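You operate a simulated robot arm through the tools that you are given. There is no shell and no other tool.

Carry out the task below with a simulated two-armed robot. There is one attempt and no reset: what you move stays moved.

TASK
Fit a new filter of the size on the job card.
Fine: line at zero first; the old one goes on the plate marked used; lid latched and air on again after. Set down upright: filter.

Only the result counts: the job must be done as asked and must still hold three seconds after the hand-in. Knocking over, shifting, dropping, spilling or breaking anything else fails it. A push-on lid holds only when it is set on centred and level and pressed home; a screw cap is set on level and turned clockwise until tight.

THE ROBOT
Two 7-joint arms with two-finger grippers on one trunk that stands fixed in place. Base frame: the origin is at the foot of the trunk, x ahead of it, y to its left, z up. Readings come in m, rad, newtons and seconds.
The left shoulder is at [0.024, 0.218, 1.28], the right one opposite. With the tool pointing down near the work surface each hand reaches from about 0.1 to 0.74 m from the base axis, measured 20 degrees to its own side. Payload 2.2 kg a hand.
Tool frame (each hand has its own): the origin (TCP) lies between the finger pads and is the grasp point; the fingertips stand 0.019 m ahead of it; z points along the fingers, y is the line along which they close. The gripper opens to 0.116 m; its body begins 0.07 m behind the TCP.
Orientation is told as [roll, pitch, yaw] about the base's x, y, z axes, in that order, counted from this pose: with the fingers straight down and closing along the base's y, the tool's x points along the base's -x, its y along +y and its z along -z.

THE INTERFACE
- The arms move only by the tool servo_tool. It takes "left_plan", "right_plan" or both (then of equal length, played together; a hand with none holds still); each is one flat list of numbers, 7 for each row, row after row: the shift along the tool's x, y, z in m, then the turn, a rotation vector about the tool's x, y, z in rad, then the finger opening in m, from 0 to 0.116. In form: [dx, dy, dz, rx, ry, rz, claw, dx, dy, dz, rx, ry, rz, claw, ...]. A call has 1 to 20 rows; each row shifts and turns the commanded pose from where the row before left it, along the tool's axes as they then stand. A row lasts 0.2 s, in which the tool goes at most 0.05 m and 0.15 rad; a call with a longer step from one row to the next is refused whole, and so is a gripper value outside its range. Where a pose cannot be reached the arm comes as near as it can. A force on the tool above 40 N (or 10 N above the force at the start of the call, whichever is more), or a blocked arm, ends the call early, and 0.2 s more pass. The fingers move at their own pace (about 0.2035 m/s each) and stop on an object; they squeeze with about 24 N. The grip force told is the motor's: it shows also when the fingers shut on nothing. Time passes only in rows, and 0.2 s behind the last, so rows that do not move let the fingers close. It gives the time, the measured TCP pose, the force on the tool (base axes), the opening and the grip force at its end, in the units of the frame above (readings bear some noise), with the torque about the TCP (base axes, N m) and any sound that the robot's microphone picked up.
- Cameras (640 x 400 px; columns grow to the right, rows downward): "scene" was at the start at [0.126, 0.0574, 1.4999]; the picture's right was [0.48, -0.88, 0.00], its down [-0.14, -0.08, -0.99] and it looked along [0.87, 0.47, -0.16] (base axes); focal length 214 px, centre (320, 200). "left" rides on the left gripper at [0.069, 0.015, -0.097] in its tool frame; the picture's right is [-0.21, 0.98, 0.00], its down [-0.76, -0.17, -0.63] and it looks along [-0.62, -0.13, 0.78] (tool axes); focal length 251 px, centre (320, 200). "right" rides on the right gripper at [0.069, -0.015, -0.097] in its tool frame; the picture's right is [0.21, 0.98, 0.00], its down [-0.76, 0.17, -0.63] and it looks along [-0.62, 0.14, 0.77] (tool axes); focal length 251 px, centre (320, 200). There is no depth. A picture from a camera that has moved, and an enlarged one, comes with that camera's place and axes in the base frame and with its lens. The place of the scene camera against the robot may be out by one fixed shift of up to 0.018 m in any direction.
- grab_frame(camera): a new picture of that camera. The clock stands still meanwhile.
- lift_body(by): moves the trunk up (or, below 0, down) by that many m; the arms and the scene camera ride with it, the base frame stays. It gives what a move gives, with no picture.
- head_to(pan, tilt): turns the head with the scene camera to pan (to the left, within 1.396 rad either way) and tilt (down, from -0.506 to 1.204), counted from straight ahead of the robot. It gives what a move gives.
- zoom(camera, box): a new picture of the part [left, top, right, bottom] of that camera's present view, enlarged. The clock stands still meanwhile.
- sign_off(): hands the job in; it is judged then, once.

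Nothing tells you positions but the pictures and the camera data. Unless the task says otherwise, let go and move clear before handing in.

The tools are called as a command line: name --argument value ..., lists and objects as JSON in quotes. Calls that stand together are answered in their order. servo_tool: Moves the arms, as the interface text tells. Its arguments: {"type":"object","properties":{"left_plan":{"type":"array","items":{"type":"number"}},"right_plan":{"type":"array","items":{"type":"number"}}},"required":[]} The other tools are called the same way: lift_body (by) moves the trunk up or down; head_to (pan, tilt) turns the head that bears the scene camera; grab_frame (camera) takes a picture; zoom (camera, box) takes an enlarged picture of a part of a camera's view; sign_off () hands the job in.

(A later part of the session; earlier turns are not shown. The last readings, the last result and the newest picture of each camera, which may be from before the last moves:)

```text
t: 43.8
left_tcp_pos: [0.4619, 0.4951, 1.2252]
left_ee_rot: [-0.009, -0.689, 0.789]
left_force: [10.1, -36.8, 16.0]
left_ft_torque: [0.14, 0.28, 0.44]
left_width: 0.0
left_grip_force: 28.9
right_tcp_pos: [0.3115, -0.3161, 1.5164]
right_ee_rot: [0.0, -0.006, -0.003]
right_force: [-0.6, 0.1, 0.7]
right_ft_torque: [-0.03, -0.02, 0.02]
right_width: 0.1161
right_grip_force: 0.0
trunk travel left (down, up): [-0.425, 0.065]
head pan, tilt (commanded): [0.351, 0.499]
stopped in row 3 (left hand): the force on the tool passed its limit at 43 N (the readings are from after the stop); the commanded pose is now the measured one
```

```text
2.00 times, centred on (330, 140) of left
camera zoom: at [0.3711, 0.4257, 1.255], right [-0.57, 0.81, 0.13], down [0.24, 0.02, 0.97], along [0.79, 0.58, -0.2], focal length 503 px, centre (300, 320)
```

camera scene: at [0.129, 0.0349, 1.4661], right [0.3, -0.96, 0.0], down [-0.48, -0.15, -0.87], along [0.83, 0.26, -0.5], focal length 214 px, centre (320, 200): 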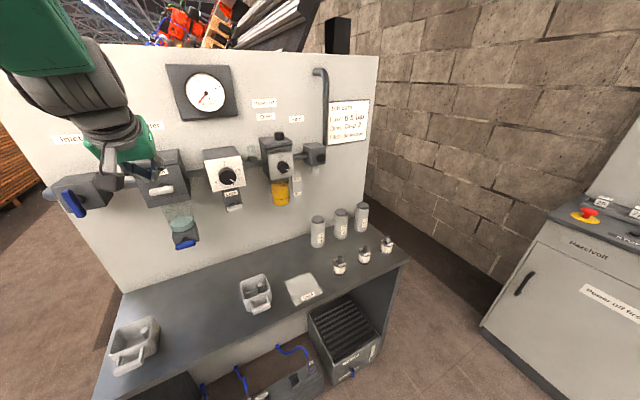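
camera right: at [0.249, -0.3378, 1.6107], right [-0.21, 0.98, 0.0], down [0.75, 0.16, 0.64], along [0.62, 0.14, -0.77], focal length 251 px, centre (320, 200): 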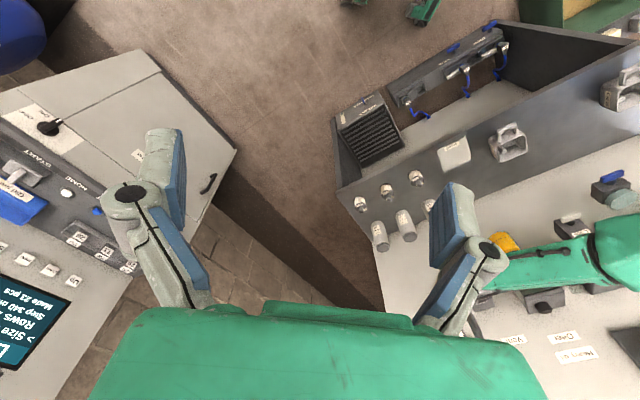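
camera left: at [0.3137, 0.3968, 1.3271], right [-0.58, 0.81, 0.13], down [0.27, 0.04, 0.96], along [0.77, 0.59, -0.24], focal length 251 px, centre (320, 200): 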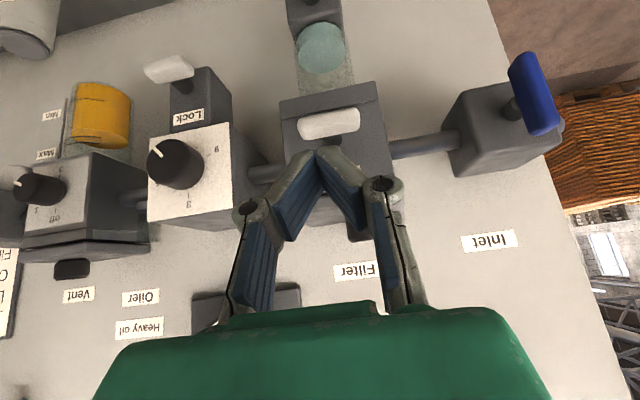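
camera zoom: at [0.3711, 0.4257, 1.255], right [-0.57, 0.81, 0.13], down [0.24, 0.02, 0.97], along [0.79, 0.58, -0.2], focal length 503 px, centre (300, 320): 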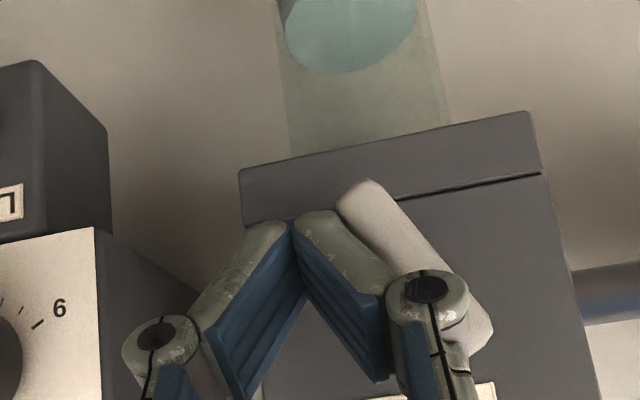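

The lever has turned about 60°, but the finger knuckle seems to be touching its upper end. I'll back off and push the upper end to the right instead.

servo_tool --left_plan '[0.0347, -0.003, -0.0286, 0, 0, 0, 0, -0.0083, 0.036, -0.01, 0, 0, 0, 0, -0.0083, 0.036, -0.01, 0, 0, 0, 0]'

zoom --camera "left" --box '[220, 40, 440, 240]'

grab_frame --camera "left"

```text
t: 44.5
left_tcp_pos: [0.3782, 0.5187, 1.2485]
left_ee_rot: [-0.003, -0.681, 0.79]
left_force: [0.4, -1.1, 0.0]
left_ft_torque: [-0.02, 0.06, 0.02]
left_width: 0.0
left_grip_force: 27.6
right_tcp_pos: [0.3153, -0.3139, 1.5157]
right_ee_rot: [0.001, -0.006, -0.006]
right_force: [0.6, 0.4, -0.1]
right_ft_torque: [0.0, 0.05, 0.01]
right_width: 0.116
right_grip_force: 0.0
trunk travel left (down, up): [-0.425, 0.065]
head pan, tilt (commanded): [0.351, 0.499]
```

```text
2.00 times, centred on (330, 140) of left
camera zoom: at [0.2884, 0.4481, 1.2788], right [-0.57, 0.81, 0.13], down [0.25, 0.02, 0.97], along [0.78, 0.59, -0.21], focal length 503 px, centre (300, 320)
```

zoom: 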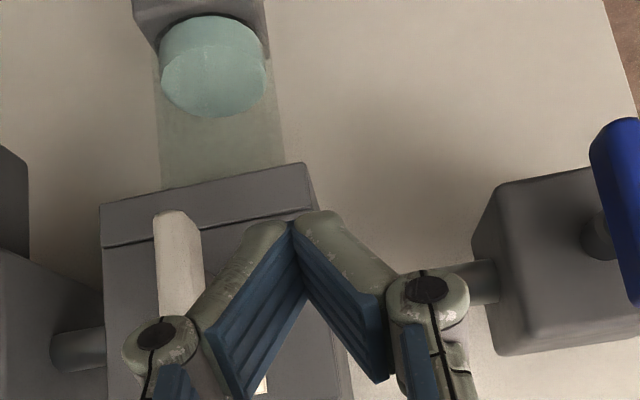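

```text
taken
camera left: at [0.2884, 0.4481, 1.2788], right [-0.57, 0.81, 0.13], down [0.25, 0.02, 0.97], along [0.78, 0.59, -0.21], focal length 251 px, centre (320, 200)
```

left: 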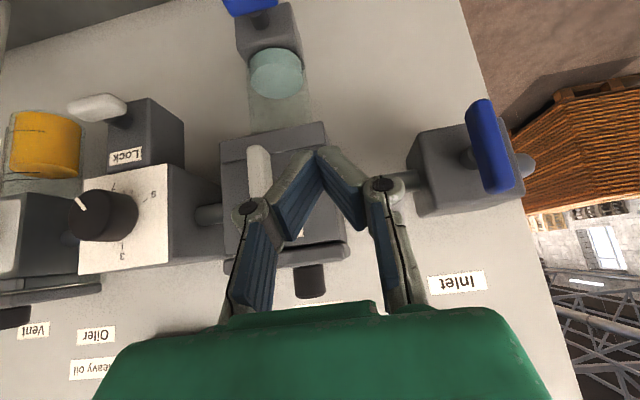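

zoom --camera "scene" --box '[40, 130, 240, 260]'

```text
3.08 times, centred on (140, 195) of scene
camera zoom: at [0.1298, 0.0355, 1.4681], right [0.34, -0.94, 0.0], down [-0.45, -0.16, -0.88], along [0.82, 0.3, -0.48], focal length 660 px, centre (874, 215)
```

zoom: 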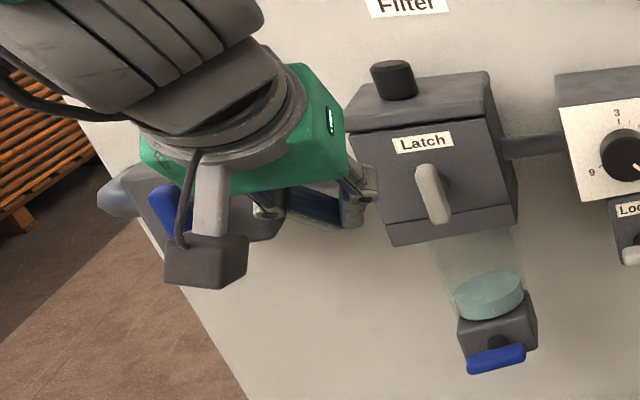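

The latch lever now stands vertical, so the lid is unlatched. I'll raise the hand, turn it to point down, open the fingers and look at the lid from above.

servo_tool --left_plan '[-0.02, 0, -0.033, 0, 0.12, 0, 0, -0.018, 0, -0.035, 0, 0.12, 0, 0.03, -0.015, 0, -0.037, 0, 0.12, 0, 0.07, -0.01, 0, -0.039, 0, 0.12, 0, 0.09, 0, 0, 0, 0, 0, 0, 0.09]'

grab_frame --camera "left"

zoom --camera "left" --box '[200, 100, 440, 260]'

```text
t: 45.8
left_tcp_pos: [0.3702, 0.511, 1.4076]
left_ee_rot: [-0.007, -0.202, 0.789]
left_force: [0.4, -0.5, 0.6]
left_ft_torque: [0.0, 0.04, -0.01]
left_width: 0.0901
left_grip_force: 0.0
right_tcp_pos: [0.3125, -0.3099, 1.5176]
right_ee_rot: [-0.003, -0.004, -0.002]
right_force: [0.1, 0.1, 0.4]
right_ft_torque: [0.01, -0.01, 0.02]
right_width: 0.116
right_grip_force: 0.1
trunk travel left (down, up): [-0.425, 0.065]
head pan, tilt (commanded): [0.351, 0.499]
```

```text
taken
camera left: at [0.2981, 0.4598, 1.4884], right [-0.55, 0.84, 0.04], down [0.55, 0.32, 0.77], along [0.64, 0.44, -0.63], focal length 251 px, centre (320, 200)
```

left: 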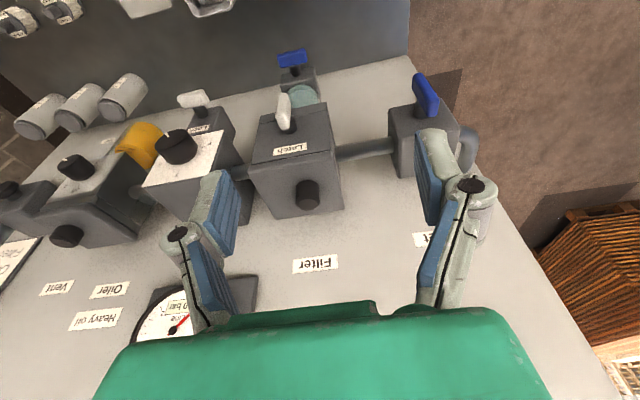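

```text
2.50 times, centred on (320, 180) of left
camera zoom: at [0.2981, 0.4598, 1.4884], right [-0.55, 0.84, 0.04], down [0.55, 0.32, 0.77], along [0.64, 0.44, -0.63], focal length 629 px, centre (320, 250)
```

zoom: 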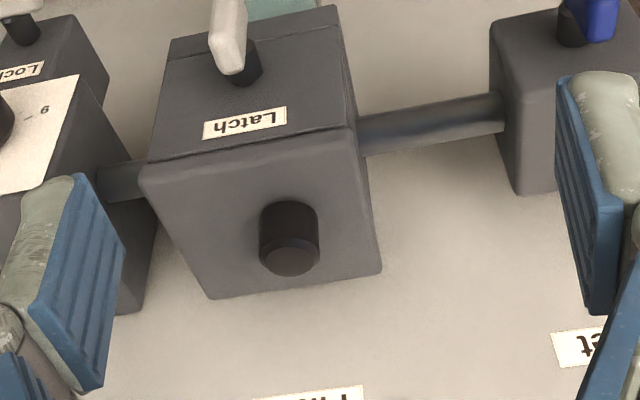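

The knob top is at about (0.490, 0.5745, 1.310). I'll level the tool to straight down and hover over it.

servo_tool --left_plan '[0, 0, 0, 0, 0.101, 0, 0.09, 0, 0, 0, 0, 0.101, 0, 0.09, -0.0432, -0.0134, 0, 0, 0, 0, 0.09, -0.0432, -0.0134, 0, 0, 0, 0, 0.09, -0.0432, -0.0134, 0, 0, 0, 0, 0.09, 0, 0, 0.02, 0, 0, 0, 0.07]'

grab_frame --camera "left"

grab_frame --camera "scene"

```text
t: 47.1
left_tcp_pos: [0.4882, 0.5869, 1.3801]
left_ee_rot: [-0.014, 0.005, 0.789]
left_force: [0.1, 0.8, -0.3]
left_ft_torque: [-0.01, -0.03, -0.01]
left_width: 0.0701
left_grip_force: 0.0
right_tcp_pos: [0.3113, -0.2982, 1.52]
right_ee_rot: [-0.01, -0.01, -0.002]
right_force: [-0.6, 0.4, 0.4]
right_ft_torque: [-0.02, 0.01, -0.02]
right_width: 0.1162
right_grip_force: 0.0
trunk travel left (down, up): [-0.425, 0.065]
head pan, tilt (commanded): [0.351, 0.499]
```

```text
taken
camera left: at [0.4293, 0.5505, 1.4766], right [-0.54, 0.84, -0.02], down [0.65, 0.43, 0.63], along [0.54, 0.33, -0.78], focal length 251 px, centre (320, 200)
```

left: 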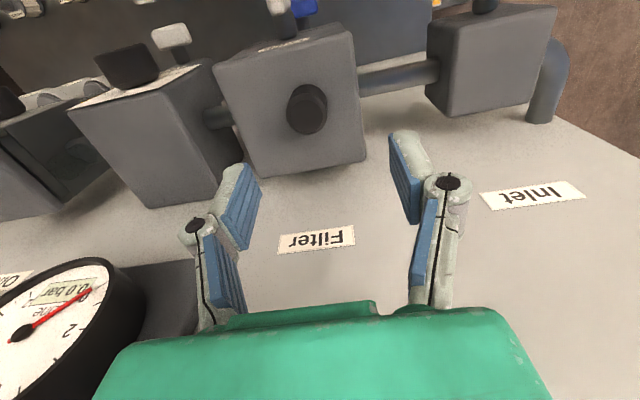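

```text
taken
camera scene: at [0.1298, 0.0516, 1.4679], right [0.34, -0.94, 0.01], down [-0.45, -0.17, -0.88], along [0.82, 0.3, -0.48], focal length 214 px, centre (320, 200)
```

scene: 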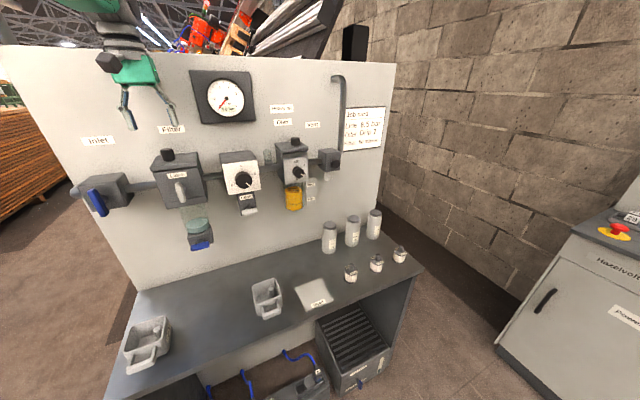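

servo_tool --left_plan '[0.0085, -0.0089, 0.01, 0, 0, 0, 0.06, 0, 0, 0.03, 0, 0, 0, 0.06, 0, 0, 0.02, 0, 0, 0, 0.06, 0, 0, 0.01, 0, 0, 0, 0.06]'

grab_frame --camera "left"

zoom --camera "scene" --box '[60, 40, 260, 240]'

```text
t: 48.1
left_tcp_pos: [0.4892, 0.5698, 1.3095]
left_ee_rot: [-0.013, 0.002, 0.789]
left_force: [-0.3, 0.0, 0.7]
left_ft_torque: [0.01, 0.02, -0.02]
left_width: 0.0597
left_grip_force: 0.1
right_tcp_pos: [0.3129, -0.3016, 1.5193]
right_ee_rot: [-0.008, -0.007, -0.004]
right_force: [-1.3, 0.5, -0.3]
right_ft_torque: [-0.01, 0.0, -0.02]
right_width: 0.1159
right_grip_force: 0.1
trunk travel left (down, up): [-0.425, 0.065]
head pan, tilt (commanded): [0.351, 0.499]
```

```text
taken
camera left: at [0.4303, 0.5329, 1.4058], right [-0.54, 0.84, -0.01], down [0.65, 0.43, 0.63], along [0.54, 0.33, -0.78], focal length 251 px, centre (320, 200)
```

left: 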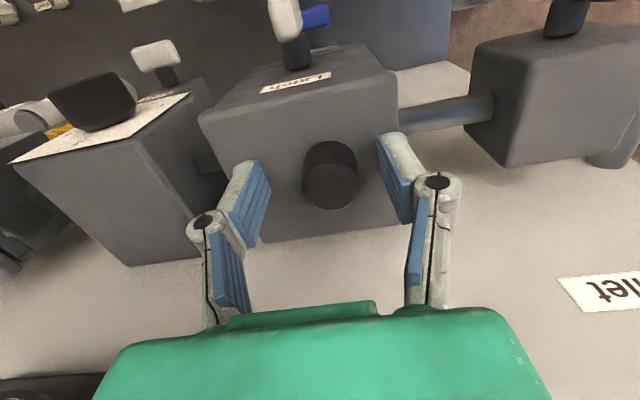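

```text
2.00 times, centred on (160, 140) of scene
camera zoom: at [0.1306, 0.0491, 1.4679], right [0.34, -0.94, 0.0], down [-0.45, -0.17, -0.88], along [0.82, 0.3, -0.48], focal length 429 px, centre (640, 320)
```

zoom: 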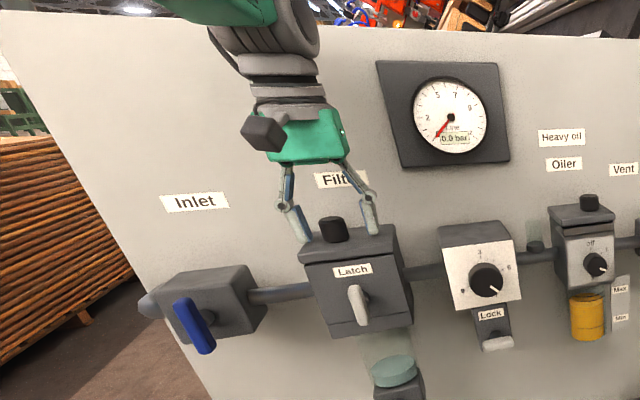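

The knob sits between the fingers, so I'll make a small centring correction, lower slightly and close on it.

servo_tool --left_plan '[-0.003, 0.0045, 0.007, 0, 0, 0, 0.06, 0, 0, 0, 0, 0, 0, 0.02, 0, 0, 0, 0, 0, 0, 0.0, 0, 0, 0, 0, 0, 0, 0.0]'

grab_frame --camera "left"

```text
t: 49.1
left_tcp_pos: [0.4835, 0.5712, 1.3064]
left_ee_rot: [-0.009, 0.001, 0.791]
left_force: [-20.2, -2.2, 9.5]
left_ft_torque: [0.51, 0.44, 0.23]
left_width: 0.0286
left_grip_force: 44.7
right_tcp_pos: [0.3086, -0.3065, 1.5194]
right_ee_rot: [-0.006, -0.01, -0.003]
right_force: [-0.6, -0.9, 1.1]
right_ft_torque: [-0.01, -0.08, -0.01]
right_width: 0.1162
right_grip_force: 0.0
trunk travel left (down, up): [-0.425, 0.065]
head pan, tilt (commanded): [0.351, 0.499]
```

```text
taken
camera left: at [0.425, 0.5339, 1.4032], right [-0.54, 0.84, -0.01], down [0.65, 0.42, 0.63], along [0.54, 0.34, -0.77], focal length 251 px, centre (320, 200)
```

left: 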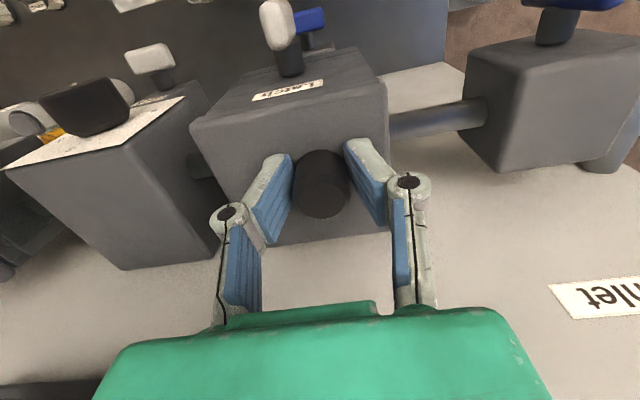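

The knob is gripped at 28.6 mm. I'll relax the side force, then lift the lid gently.

servo_tool --left_plan '[0.0042, 0.0025, 0, 0, 0, 0, 0, 0, 0, -0.006, 0, 0, 0, 0, 0, 0, -0.008, 0, 0, 0, 0, 0, 0, -0.012, 0, 0, 0, 0, 0, 0, -0.015, 0, 0, 0, 0]'

grab_frame --camera "left"

zoom --camera "scene" --box '[60, 40, 260, 240]'

```text
t: 50.0
left_tcp_pos: [0.4838, 0.574, 1.3092]
left_ee_rot: [-0.011, 0.024, 0.789]
left_force: [7.2, 3.6, -12.0]
left_ft_torque: [0.47, -0.28, -0.22]
left_width: 0.0287
left_grip_force: 44.6
right_tcp_pos: [0.313, -0.3001, 1.5198]
right_ee_rot: [-0.011, -0.005, -0.002]
right_force: [-0.5, 0.9, -0.4]
right_ft_torque: [0.02, 0.01, -0.03]
right_width: 0.116
right_grip_force: 0.0
trunk travel left (down, up): [-0.425, 0.065]
head pan, tilt (commanded): [0.351, 0.499]
stopped in row 4 (left hand): the force on the tool passed its limit at 49 N (the readings are from after the stop); the commanded pose is now the measured one
```

```text
taken
camera left: at [0.4261, 0.5382, 1.4066], right [-0.54, 0.84, -0.02], down [0.66, 0.44, 0.61], along [0.52, 0.32, -0.79], focal length 251 px, centre (320, 200)
```

left: 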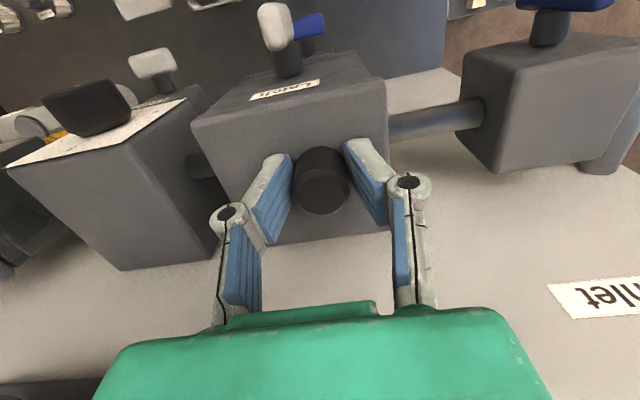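

```text
2.00 times, centred on (160, 140) of scene
camera zoom: at [0.135, 0.0458, 1.4676], right [0.34, -0.94, 0.0], down [-0.45, -0.17, -0.87], along [0.82, 0.3, -0.48], focal length 429 px, centre (640, 320)
```

zoom: 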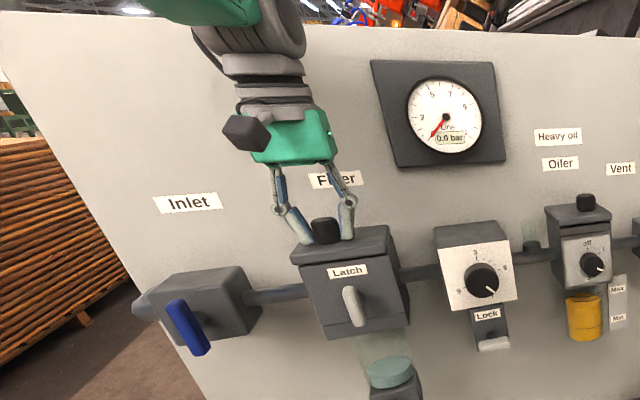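

The lid resists at 49 N, so the latch may not be fully turned. I'll release the knob and look closely at the lever.

servo_tool --left_plan '[0, 0, 0, 0, 0, 0, 0.06, 0, 0, 0, 0, 0, 0, 0.07, 0, 0, -0.04, 0, -0.02, 0, 0.07, 0.04, 0, -0.02, 0, 0, 0, 0.07, 0.04, 0, 0, 0, 0, 0, 0.07, 0.04, 0, 0, 0, 0, 0, 0.07]'

zoom --camera "left" --box '[220, 60, 420, 240]'

zoom --camera "scene" --box '[130, 140, 230, 240]'

```text
t: 51.4
left_tcp_pos: [0.3958, 0.4832, 1.3772]
left_ee_rot: [-0.008, -0.002, 0.788]
left_force: [-1.0, -0.5, 1.0]
left_ft_torque: [0.04, -0.01, 0.01]
left_width: 0.0698
left_grip_force: 0.0
right_tcp_pos: [0.3083, -0.3102, 1.5194]
right_ee_rot: [-0.004, -0.009, -0.003]
right_force: [0.2, 0.1, -0.8]
right_ft_torque: [0.02, -0.01, -0.03]
right_width: 0.1162
right_grip_force: 0.1
trunk travel left (down, up): [-0.425, 0.065]
head pan, tilt (commanded): [0.351, 0.499]
```

```text
2.22 times, centred on (320, 150) of left
camera zoom: at [0.3363, 0.4451, 1.4733], right [-0.54, 0.84, -0.01], down [0.65, 0.42, 0.64], along [0.54, 0.34, -0.77], focal length 559 px, centre (320, 311)
```

zoom: 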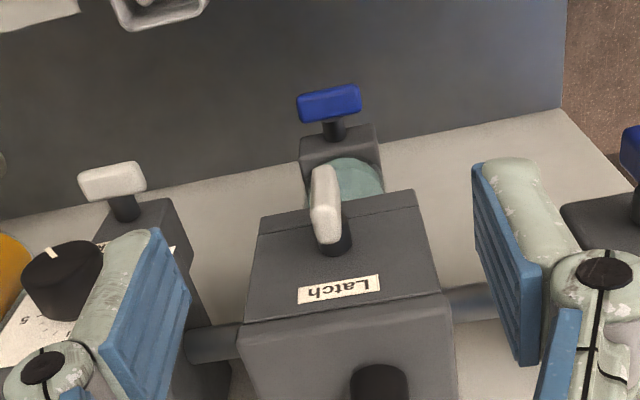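

```text
4.00 times, centred on (180, 190) of scene
camera zoom: at [0.1286, 0.0347, 1.4684], right [0.34, -0.94, 0.0], down [-0.45, -0.16, -0.88], along [0.82, 0.3, -0.48], focal length 858 px, centre (880, 240)
```

zoom: 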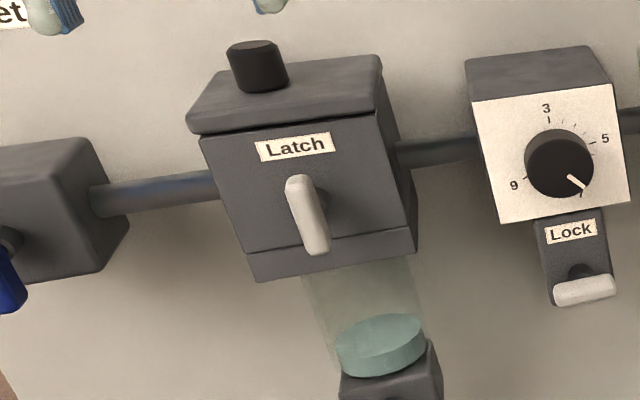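

The lever looks about vertical but may not be against its stop. I'll push its upper end firmly clockwise (to the right) to be sure.

servo_tool --left_plan '[0, 0, 0, 0, -0.13, 0, 0.04, 0, 0, 0, 0, -0.13, 0, 0, 0, 0, 0, 0, -0.13, 0, 0, 0, 0, 0, 0, -0.13, 0, 0, 0, 0, 0, 0, -0.13, 0, 0, 0.019, 0.00625, 0.025, 0, 0, 0, 0, 0.019, 0.00625, 0.025, 0, 0, 0, 0, 0.019, 0.00625, 0.025, 0, 0, 0, 0, 0.019, 0.00625, 0.025, 0, 0, 0, 0]'

grab_frame --camera "left"

```text
t: 53.4
left_tcp_pos: [0.3921, 0.5167, 1.2407]
left_ee_rot: [-0.01, -0.648, 0.796]
left_force: [0.3, -0.8, -0.2]
left_ft_torque: [0.0, 0.01, -0.01]
left_width: 0.0
left_grip_force: 23.9
left hand out of reach, approached as far as the arm can: row 5
right_tcp_pos: [0.3092, -0.3041, 1.5196]
right_ee_rot: [-0.007, -0.008, -0.001]
right_force: [0.8, 0.0, -0.1]
right_ft_torque: [-0.01, -0.02, -0.02]
right_width: 0.1161
right_grip_force: 0.0
trunk travel left (down, up): [-0.425, 0.065]
head pan, tilt (commanded): [0.351, 0.499]
```

```text
taken
camera left: at [0.3008, 0.4479, 1.2754], right [-0.57, 0.81, 0.12], down [0.27, 0.05, 0.96], along [0.77, 0.58, -0.24], focal length 251 px, centre (320, 200)
```

left: 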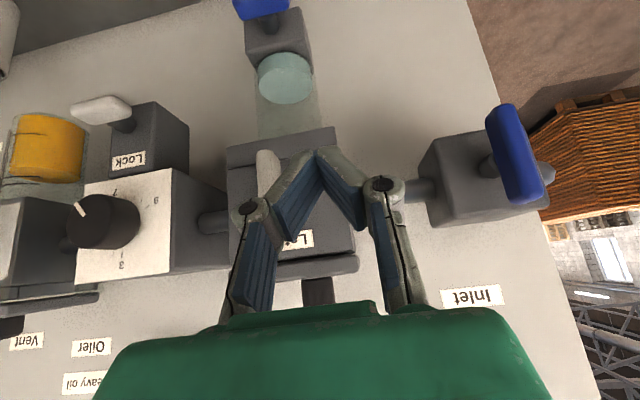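

servo_tool --left_plan '[-0.0306, 0, 0.0094, 0, 0, 0, 0, 0, -0.005, 0, 0, 0, 0, 0, 0, -0.005, 0, 0, 0, 0, 0, 0, -0.004, 0, 0, 0, 0, 0, 0, -0.004, 0, 0, 0, 0, 0, 0, -0.004, 0, 0, 0, 0, 0]'

grab_frame --camera "left"

zoom --camera "scene" --box '[130, 140, 230, 240]'

```text
t: 54.8
left_tcp_pos: [0.4251, 0.5248, 1.256]
left_ee_rot: [-0.015, -0.649, 0.8]
left_force: [-10.0, 5.4, 6.1]
left_ft_torque: [-0.02, 0.03, -0.03]
left_width: 0.0002
left_grip_force: 24.3
right_tcp_pos: [0.3071, -0.3029, 1.5213]
right_ee_rot: [-0.009, -0.011, -0.001]
right_force: [-0.4, -0.3, -0.7]
right_ft_torque: [0.02, -0.02, 0.01]
right_width: 0.1162
right_grip_force: 0.0
trunk travel left (down, up): [-0.425, 0.065]
head pan, tilt (commanded): [0.351, 0.499]
```

```text
taken
camera left: at [0.3347, 0.4546, 1.2892], right [-0.58, 0.81, 0.12], down [0.26, 0.05, 0.96], along [0.77, 0.59, -0.24], focal length 251 px, centre (320, 200)
```

left: 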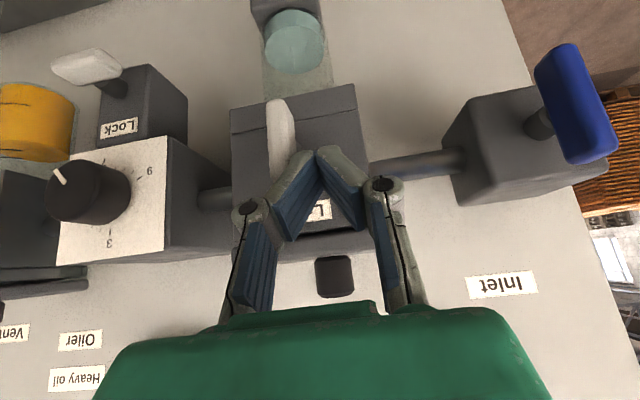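

```text
4.00 times, centred on (180, 190) of scene
camera zoom: at [0.1251, 0.044, 1.4686], right [0.34, -0.94, 0.0], down [-0.45, -0.17, -0.88], along [0.82, 0.3, -0.48], focal length 858 px, centre (880, 240)
```

zoom: 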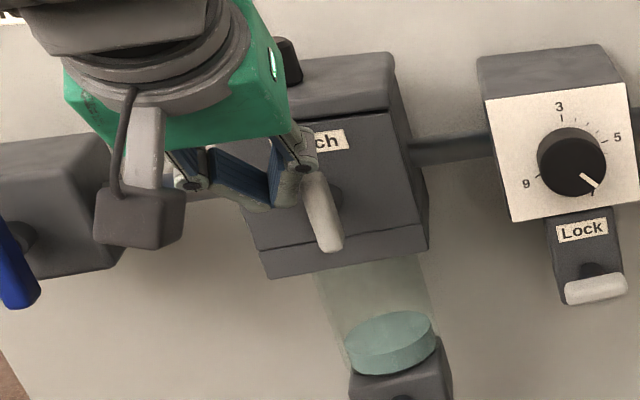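

servo_tool --left_plan '[0, -0.004, 0, 0, 0, 0, 0, 0, -0.004, 0, 0, 0, 0, 0, 0, -0.004, 0, 0, 0, 0, 0, 0, -0.004, 0, 0, 0, 0, 0]'

zoom --camera "left" --box '[220, 60, 420, 240]'

zoom --camera "scene" --box '[130, 140, 230, 240]'

```text
t: 55.5
left_tcp_pos: [0.4241, 0.5243, 1.2542]
left_ee_rot: [-0.013, -0.651, 0.81]
left_force: [-30.5, 31.9, 6.0]
left_ft_torque: [0.21, 0.18, 0.18]
left_width: 0.0
left_grip_force: 24.1
right_tcp_pos: [0.304, -0.3017, 1.5212]
right_ee_rot: [-0.008, -0.011, -0.004]
right_force: [1.0, 0.8, -0.8]
right_ft_torque: [0.04, 0.07, 0.02]
right_width: 0.116
right_grip_force: 0.0
trunk travel left (down, up): [-0.425, 0.065]
head pan, tilt (commanded): [0.351, 0.499]
stopped in row 3 (left hand): the force on the tool passed its limit at 42 N (the readings are from after the stop); the commanded pose is now the measured one
```

```text
2.22 times, centred on (320, 150) of left
camera zoom: at [0.3357, 0.4525, 1.2891], right [-0.58, 0.8, 0.12], down [0.26, 0.05, 0.96], along [0.77, 0.59, -0.24], focal length 559 px, centre (320, 311)
```

zoom: 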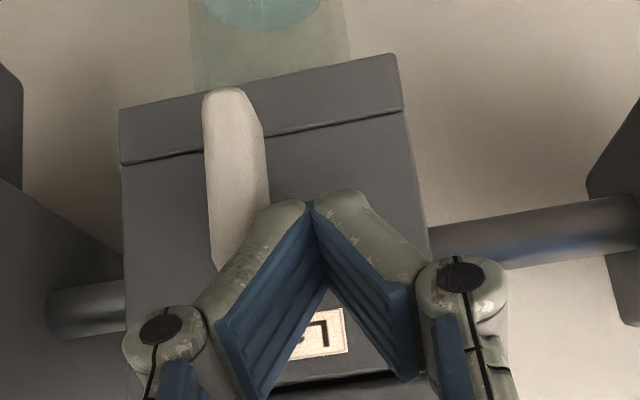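

```text
4.00 times, centred on (180, 190) of scene
camera zoom: at [0.1218, 0.0517, 1.4685], right [0.34, -0.94, 0.01], down [-0.45, -0.17, -0.88], along [0.83, 0.3, -0.48], focal length 858 px, centre (880, 240)
```

zoom: 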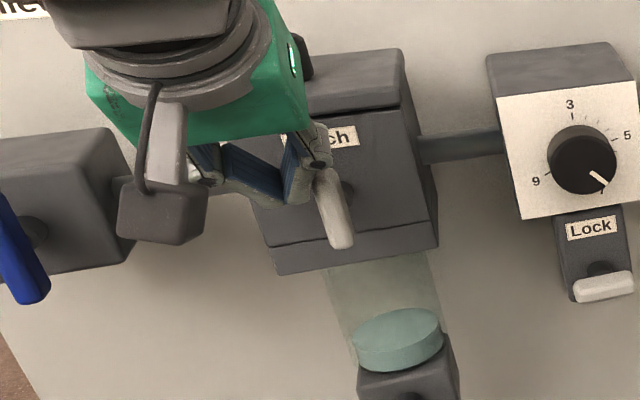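

The lever is firmly against its stop at vertical, so the latch is open. I'll go back to the knob and try the lift again, with better centring and no downward preload.

servo_tool --left_plan '[0.02, 0.008, -0.02, 0, 0, 0, 0, 0.02, 0, -0.03, 0, 0.02, 0, 0, -0.018, 0, -0.035, 0, 0.12, 0, 0.03, -0.016, 0, -0.036, 0, 0.12, 0, 0.06, -0.012, 0, -0.037, 0, 0.12, 0, 0.06, 0, 0, 0, 0, 0.135, 0, 0.06, 0, 0, 0, 0, 0.135, 0, 0.06]'

grab_frame --camera "left"

```text
t: 57.1
left_tcp_pos: [0.3752, 0.4572, 1.389]
left_ee_rot: [0.0, -0.002, 0.793]
left_force: [0.1, -0.3, 0.3]
left_ft_torque: [0.01, 0.05, -0.01]
left_width: 0.0599
left_grip_force: 0.2
right_tcp_pos: [0.3112, -0.3172, 1.5164]
right_ee_rot: [0.002, -0.005, -0.006]
right_force: [0.0, 0.1, -0.5]
right_ft_torque: [0.05, -0.03, 0.02]
right_width: 0.1161
right_grip_force: 0.1
trunk travel left (down, up): [-0.425, 0.065]
head pan, tilt (commanded): [0.351, 0.499]
```

```text
taken
camera left: at [0.3175, 0.4198, 1.4858], right [-0.55, 0.84, 0.0], down [0.65, 0.42, 0.63], along [0.53, 0.35, -0.77], focal length 251 px, centre (320, 200)
```

left: 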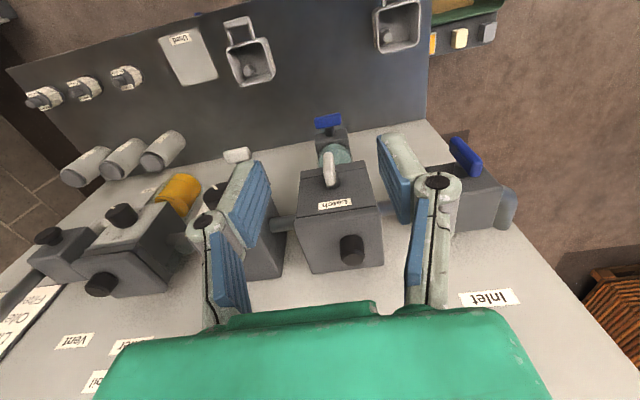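

zoom --camera "left" --box '[280, 140, 400, 290]'

zoom --camera "left" --box '[20, 180, 220, 310]'

```text
2.67 times, centred on (340, 215) of left
camera zoom: at [0.3175, 0.4198, 1.4858], right [-0.55, 0.84, 0.0], down [0.65, 0.42, 0.63], along [0.53, 0.35, -0.77], focal length 670 px, centre (267, 160)
```

zoom: 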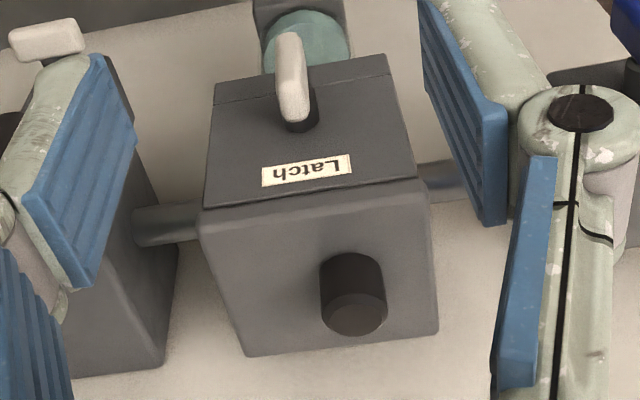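

```text
3.08 times, centred on (120, 245) of left
camera zoom: at [0.3175, 0.4198, 1.4858], right [-0.55, 0.84, 0.0], down [0.65, 0.42, 0.63], along [0.53, 0.35, -0.77], focal length 774 px, centre (935, 62)
```

zoom: 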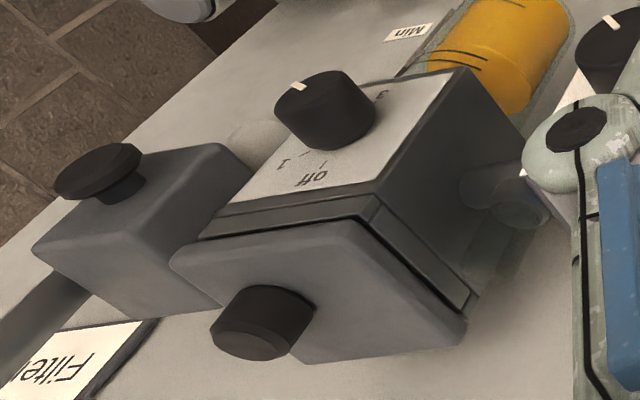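

The knob sits slightly off the lid's centre. I'll grip it again, centred and without pressing down, and lift in small steps while watching the forces.

servo_tool --left_plan '[-0.045, 0.0, 0, 0, 0, 0, 0.06, -0.045, 0.0, 0, 0, 0, 0, 0.06, -0.045, 0.0, 0, 0, 0, 0, 0.06, -0.0275, 0, 0, 0, 0, 0, 0.06, 0, 0, 0.02, 0, 0, 0, 0.06]'

grab_frame --camera "left"

```text
t: 58.4
left_tcp_pos: [0.4876, 0.5901, 1.3693]
left_ee_rot: [-0.009, 0.003, 0.794]
left_force: [0.1, 0.0, -0.7]
left_ft_torque: [0.0, -0.02, -0.01]
left_width: 0.0599
left_grip_force: 0.1
right_tcp_pos: [0.3093, -0.3017, 1.5202]
right_ee_rot: [-0.008, -0.009, -0.002]
right_force: [0.5, 0.4, -0.7]
right_ft_torque: [-0.03, 0.01, 0.0]
right_width: 0.116
right_grip_force: 0.1
trunk travel left (down, up): [-0.425, 0.065]
head pan, tilt (commanded): [0.351, 0.499]
```

```text
taken
camera left: at [0.4286, 0.5527, 1.4666], right [-0.55, 0.84, -0.01], down [0.65, 0.43, 0.63], along [0.53, 0.34, -0.78], focal length 251 px, centre (320, 200)
```

left: 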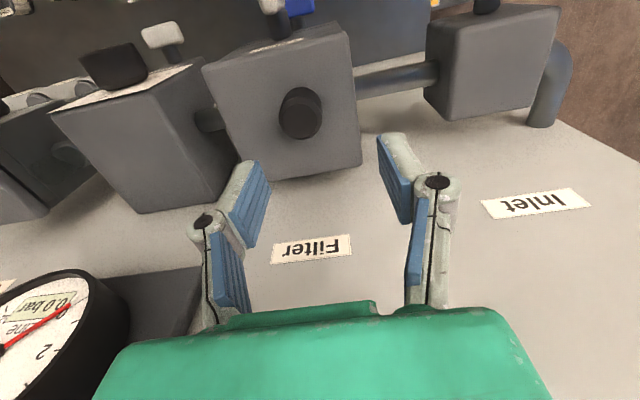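

servo_tool --left_plan '[0.012, -0.0097, 0.01, 0, 0, 0, 0.06, 0, 0, 0.03, 0, 0, 0, 0.06, 0, 0, 0.016, 0, 0, 0, 0.05, 0, 0, 0, 0, 0, 0, 0.02, 0, 0, 0, 0, 0, 0, 0.0, 0, 0, 0, 0, 0, 0, 0.0]'

grab_frame --camera "left"

```text
t: 59.8
left_tcp_pos: [0.4824, 0.5694, 1.316]
left_ee_rot: [-0.008, -0.001, 0.794]
left_force: [-17.8, 3.1, 8.3]
left_ft_torque: [0.96, 0.1, 0.35]
left_width: 0.0289
left_grip_force: 45.3
right_tcp_pos: [0.305, -0.3056, 1.5208]
right_ee_rot: [-0.006, -0.012, -0.004]
right_force: [0.4, 0.0, 0.6]
right_ft_torque: [0.0, 0.01, -0.01]
right_width: 0.1161
right_grip_force: 0.1
trunk travel left (down, up): [-0.425, 0.065]
head pan, tilt (commanded): [0.351, 0.499]
```

```text
taken
camera left: at [0.4234, 0.5317, 1.4121], right [-0.55, 0.84, -0.01], down [0.64, 0.43, 0.64], along [0.54, 0.34, -0.77], focal length 251 px, centre (320, 200)
```

left: 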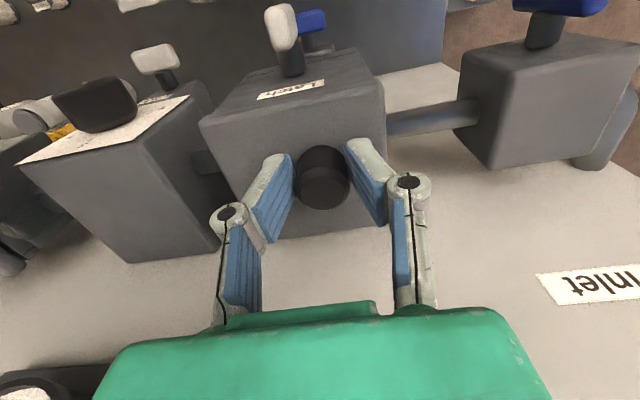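

servo_tool --left_plan '[0.0063, 0, -0.003, 0, 0, 0, 0, 0, 0, 0, 0, 0, 0, 0]'

servo_tool --left_plan '[0, 0, -0.003, 0, 0, 0, 0, 0, 0, -0.003, 0, 0, 0, 0]'

```text
t: 60.4
left_tcp_pos: [0.4826, 0.5698, 1.3161]
left_ee_rot: [-0.011, -0.003, 0.794]
left_force: [-4.8, 18.0, 4.7]
left_ft_torque: [0.99, -0.49, 0.03]
left_width: 0.0287
left_grip_force: 44.4
right_tcp_pos: [0.3088, -0.301, 1.5209]
right_ee_rot: [-0.011, -0.009, -0.004]
right_force: [0.2, -0.1, 0.4]
right_ft_torque: [-0.04, 0.0, 0.0]
right_width: 0.1163
right_grip_force: 0.0
trunk travel left (down, up): [-0.425, 0.065]
head pan, tilt (commanded): [0.351, 0.499]
```

```text
t: 61.0
left_tcp_pos: [0.482, 0.5702, 1.3165]
left_ee_rot: [-0.008, 0.011, 0.795]
left_force: [-4.6, 15.6, -23.5]
left_ft_torque: [0.75, -0.48, 0.18]
left_width: 0.0287
left_grip_force: 44.8
right_tcp_pos: [0.3109, -0.3017, 1.5201]
right_ee_rot: [-0.01, -0.007, -0.003]
right_force: [-0.4, -1.8, -0.1]
right_ft_torque: [0.01, -0.02, 0.03]
right_width: 0.1162
right_grip_force: 0.0
trunk travel left (down, up): [-0.425, 0.065]
head pan, tilt (commanded): [0.351, 0.499]
```

servo_tool --left_plan '[0, 0.0025, -0.0012, 0, 0, 0, 0, 0, 0, 0, 0, 0, 0, 0]'

servo_tool --left_plan '[0, 0, -0.0015, 0, 0, 0, 0, 0, 0, 0, 0, 0, 0, 0]'

servo_tool --left_plan '[0, 0, -0.0015, 0, 0, 0, 0, 0, 0, 0, 0, 0, 0, 0]'

```text
t: 61.6
left_tcp_pos: [0.4814, 0.5686, 1.3173]
left_ee_rot: [-0.003, 0.006, 0.797]
left_force: [13.7, 25.1, -22.7]
left_ft_torque: [0.78, -0.52, 0.01]
left_width: 0.029
left_grip_force: 45.0
right_tcp_pos: [0.3122, -0.3064, 1.5192]
right_ee_rot: [-0.003, -0.005, -0.004]
right_force: [0.1, 0.2, -0.2]
right_ft_torque: [-0.03, 0.05, 0.02]
right_width: 0.1159
right_grip_force: 0.0
trunk travel left (down, up): [-0.425, 0.065]
head pan, tilt (commanded): [0.351, 0.499]
stopped in row 2 (left hand): the force on the tool passed its limit at 40 N (the readings are from after the stop); the commanded pose is now the measured one
```

```text
t: 62.2
left_tcp_pos: [0.4706, 0.5536, 1.333]
left_ee_rot: [-0.009, -0.008, 0.789]
left_force: [0.8, -0.2, 2.9]
left_ft_torque: [0.0, 0.07, -0.03]
left_width: 0.0
left_grip_force: 28.3
right_tcp_pos: [0.2976, -0.3194, 1.5187]
right_ee_rot: [0.003, -0.017, -0.003]
right_force: [-0.8, 0.4, 0.5]
right_ft_torque: [-0.02, -0.04, -0.03]
right_width: 0.1161
right_grip_force: 0.0
trunk travel left (down, up): [-0.425, 0.065]
head pan, tilt (commanded): [0.351, 0.499]
```

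```text
t: 62.8
left_tcp_pos: [0.4713, 0.5619, 1.3327]
left_ee_rot: [-0.014, -0.01, 0.795]
left_force: [3.2, 3.2, 21.7]
left_ft_torque: [0.25, -0.13, -0.05]
left_width: 0.0
left_grip_force: 28.6
right_tcp_pos: [0.2967, -0.3097, 1.5217]
right_ee_rot: [-0.002, -0.019, -0.004]
right_force: [-0.9, -0.2, 1.7]
right_ft_torque: [-0.02, -0.08, 0.02]
right_width: 0.116
right_grip_force: 0.1
trunk travel left (down, up): [-0.425, 0.065]
head pan, tilt (commanded): [0.351, 0.499]
```

The fingers slipped off the knob and the lid is still firmly held. I'll back off and examine the lever and lid seam closely.

servo_tool --left_plan '[0, 0, -0.03, 0, 0, 0, 0, 0.04, 0, -0.02, 0, 0, 0, 0, 0.045, 0, 0, 0, 0, 0, 0, 0.045, 0, 0, 0, -0.1, 0, 0, 0, 0, 0, 0, -0.14, 0, 0, 0, 0, 0, 0, -0.14, 0, 0, 0, 0, 0.02, 0, -0.14, 0, 0]'

grab_frame --camera "left"

zoom --camera "scene" --box '[130, 140, 230, 240]'

```text
t: 64.4
left_tcp_pos: [0.401, 0.4795, 1.3577]
left_ee_rot: [-0.004, -0.522, 0.795]
left_force: [-0.5, -0.4, 0.0]
left_ft_torque: [0.02, 0.0, 0.02]
left_width: 0.0
left_grip_force: 27.8
left hand out of reach, approached as far as the arm can: row 7
right_tcp_pos: [0.3052, -0.3172, 1.5178]
right_ee_rot: [0.002, -0.009, -0.004]
right_force: [0.6, 0.0, 1.3]
right_ft_torque: [-0.04, 0.04, -0.01]
right_width: 0.1157
right_grip_force: 0.0
trunk travel left (down, up): [-0.425, 0.065]
head pan, tilt (commanded): [0.351, 0.499]
```

```text
taken
camera left: at [0.3144, 0.4128, 1.407], right [-0.57, 0.82, 0.1], down [0.36, 0.13, 0.93], along [0.74, 0.56, -0.36], focal length 251 px, centre (320, 200)
```

left: 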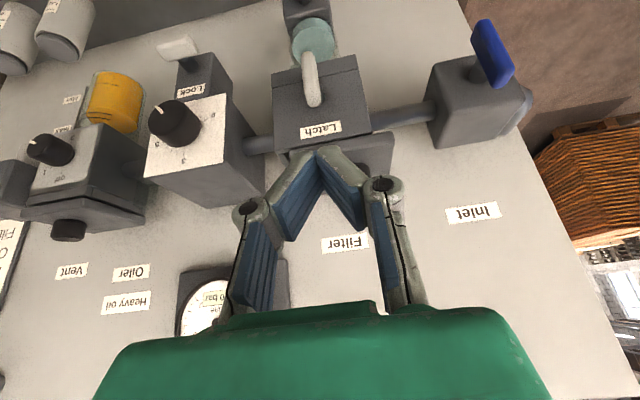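

```text
4.00 times, centred on (180, 190) of scene
camera zoom: at [0.1312, 0.035, 1.4686], right [0.31, -0.95, 0.0], down [-0.45, -0.15, -0.88], along [0.83, 0.28, -0.48], focal length 858 px, centre (880, 240)
```

zoom: 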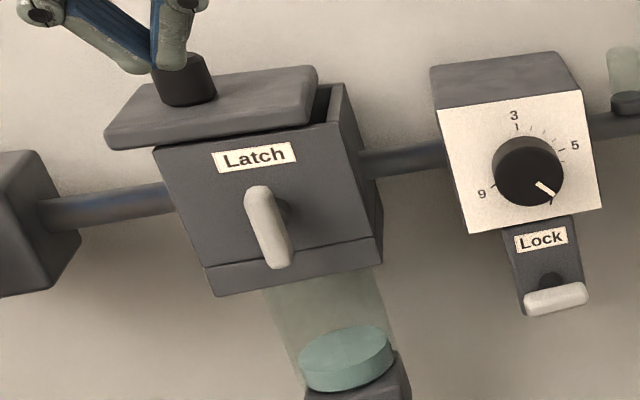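

The lid has actually come free. It now sits askew on the housing, shifted to the left. I'll carefully raise the hand and view it from above to re-grip it.

servo_tool --left_plan '[-0.01, 0, -0.03, 0, 0.1, 0, 0, 0, 0, -0.02, 0, 0.14, 0, 0.03, 0, 0, 0, 0, 0.14, 0, 0.07, 0, 0, 0, 0, 0.14, 0, 0.07]'

grab_frame --camera "left"

zoom --camera "scene" --box '[130, 140, 230, 240]'

```text
t: 65.4
left_tcp_pos: [0.3887, 0.471, 1.4052]
left_ee_rot: [-0.005, 0.005, 0.796]
left_force: [-0.1, 0.3, 0.1]
left_ft_torque: [-0.04, 0.01, -0.01]
left_width: 0.0699
left_grip_force: 0.2
right_tcp_pos: [0.3046, -0.3138, 1.5186]
right_ee_rot: [-0.001, -0.01, -0.005]
right_force: [0.9, -0.3, 0.7]
right_ft_torque: [-0.02, 0.02, 0.01]
right_width: 0.1162
right_grip_force: 0.1
trunk travel left (down, up): [-0.425, 0.065]
head pan, tilt (commanded): [0.351, 0.499]
```

```text
taken
camera left: at [0.3298, 0.4337, 1.502], right [-0.55, 0.84, -0.01], down [0.65, 0.43, 0.63], along [0.53, 0.34, -0.78], focal length 251 px, centre (320, 200)
```

left: 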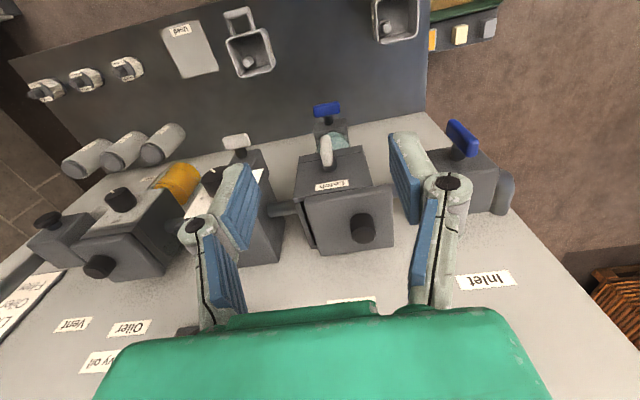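

```text
4.00 times, centred on (180, 190) of scene
camera zoom: at [0.1306, 0.043, 1.468], right [0.34, -0.94, 0.0], down [-0.45, -0.17, -0.88], along [0.82, 0.3, -0.48], focal length 858 px, centre (880, 240)
```

zoom: 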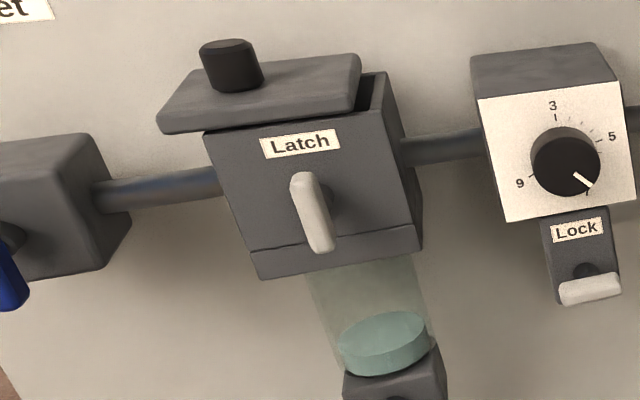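

zoom --camera "left" --box '[270, 130, 410, 270]'

```text
2.86 times, centred on (340, 200) of left
camera zoom: at [0.3298, 0.4337, 1.502], right [-0.55, 0.84, -0.01], down [0.65, 0.43, 0.63], along [0.53, 0.34, -0.78], focal length 718 px, centre (263, 200)
```

zoom: 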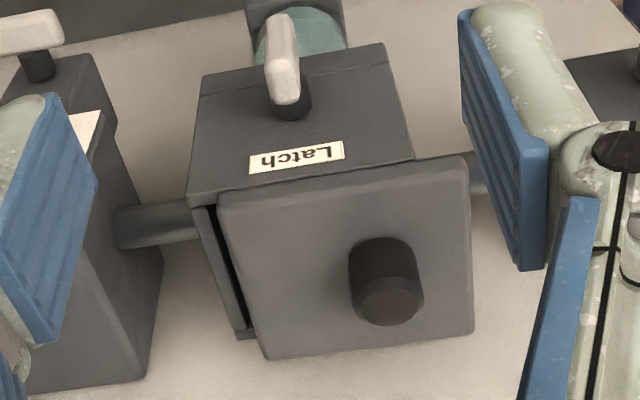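

servo_tool --left_plan '[-0.034, 0.0045, 0.004, 0, 0, 0, 0.07, -0.034, 0.0045, 0.004, 0, 0, 0, 0.07, -0.034, 0.0045, 0.004, 0, 0, 0, 0.07, -0.034, 0.0045, 0.004, 0, 0, 0, 0.07, 0, 0, 0.01, 0, 0, 0, 0.07]'

grab_frame --camera "left"

```text
t: 66.6
left_tcp_pos: [0.4694, 0.5791, 1.379]
left_ee_rot: [-0.006, -0.002, 0.795]
left_force: [-0.1, -0.2, 0.7]
left_ft_torque: [-0.01, -0.01, -0.01]
left_width: 0.07
left_grip_force: 0.1
right_tcp_pos: [0.3023, -0.3149, 1.5178]
right_ee_rot: [0.001, -0.011, -0.006]
right_force: [0.2, -0.3, -0.3]
right_ft_torque: [-0.02, -0.04, 0.03]
right_width: 0.116
right_grip_force: 0.0
trunk travel left (down, up): [-0.425, 0.065]
head pan, tilt (commanded): [0.351, 0.499]
```

```text
taken
camera left: at [0.4105, 0.5413, 1.4745], right [-0.55, 0.84, -0.01], down [0.65, 0.43, 0.63], along [0.53, 0.34, -0.77], focal length 251 px, centre (320, 200)
```

left: 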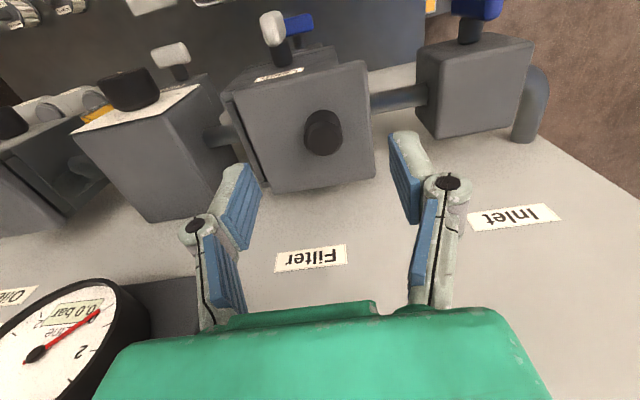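

servo_tool --left_plan '[-0.0039, 0, 0.02, 0, 0, 0, 0.06, 0, 0, 0.025, 0, 0, 0, 0.06, 0, 0, 0.012, 0, 0, 0, 0.06, 0, 0, 0.005, 0, 0, 0, 0.06]'

grab_frame --camera "left"

```text
t: 67.6
left_tcp_pos: [0.4738, 0.5809, 1.3166]
left_ee_rot: [-0.004, -0.001, 0.791]
left_force: [0.6, 0.2, 0.1]
left_ft_torque: [-0.02, 0.04, -0.01]
left_width: 0.06
left_grip_force: 0.2
right_tcp_pos: [0.3029, -0.3152, 1.5187]
right_ee_rot: [0.001, -0.013, -0.004]
right_force: [1.1, 0.4, -0.3]
right_ft_torque: [0.0, 0.0, 0.0]
right_width: 0.1161
right_grip_force: 0.0
trunk travel left (down, up): [-0.425, 0.065]
head pan, tilt (commanded): [0.351, 0.499]
```

```text
taken
camera left: at [0.4147, 0.5433, 1.4123], right [-0.55, 0.84, -0.01], down [0.65, 0.43, 0.63], along [0.53, 0.34, -0.77], focal length 251 px, centre (320, 200)
```

left: 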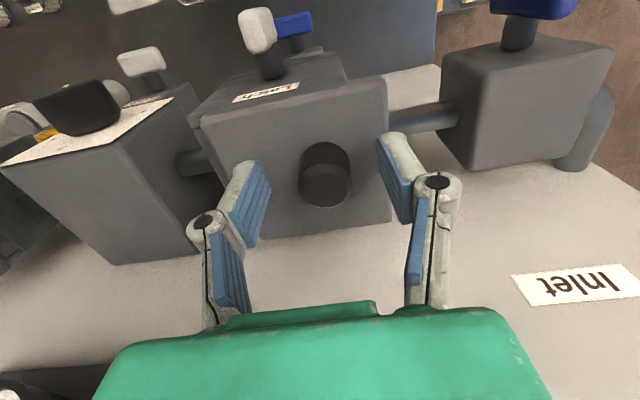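

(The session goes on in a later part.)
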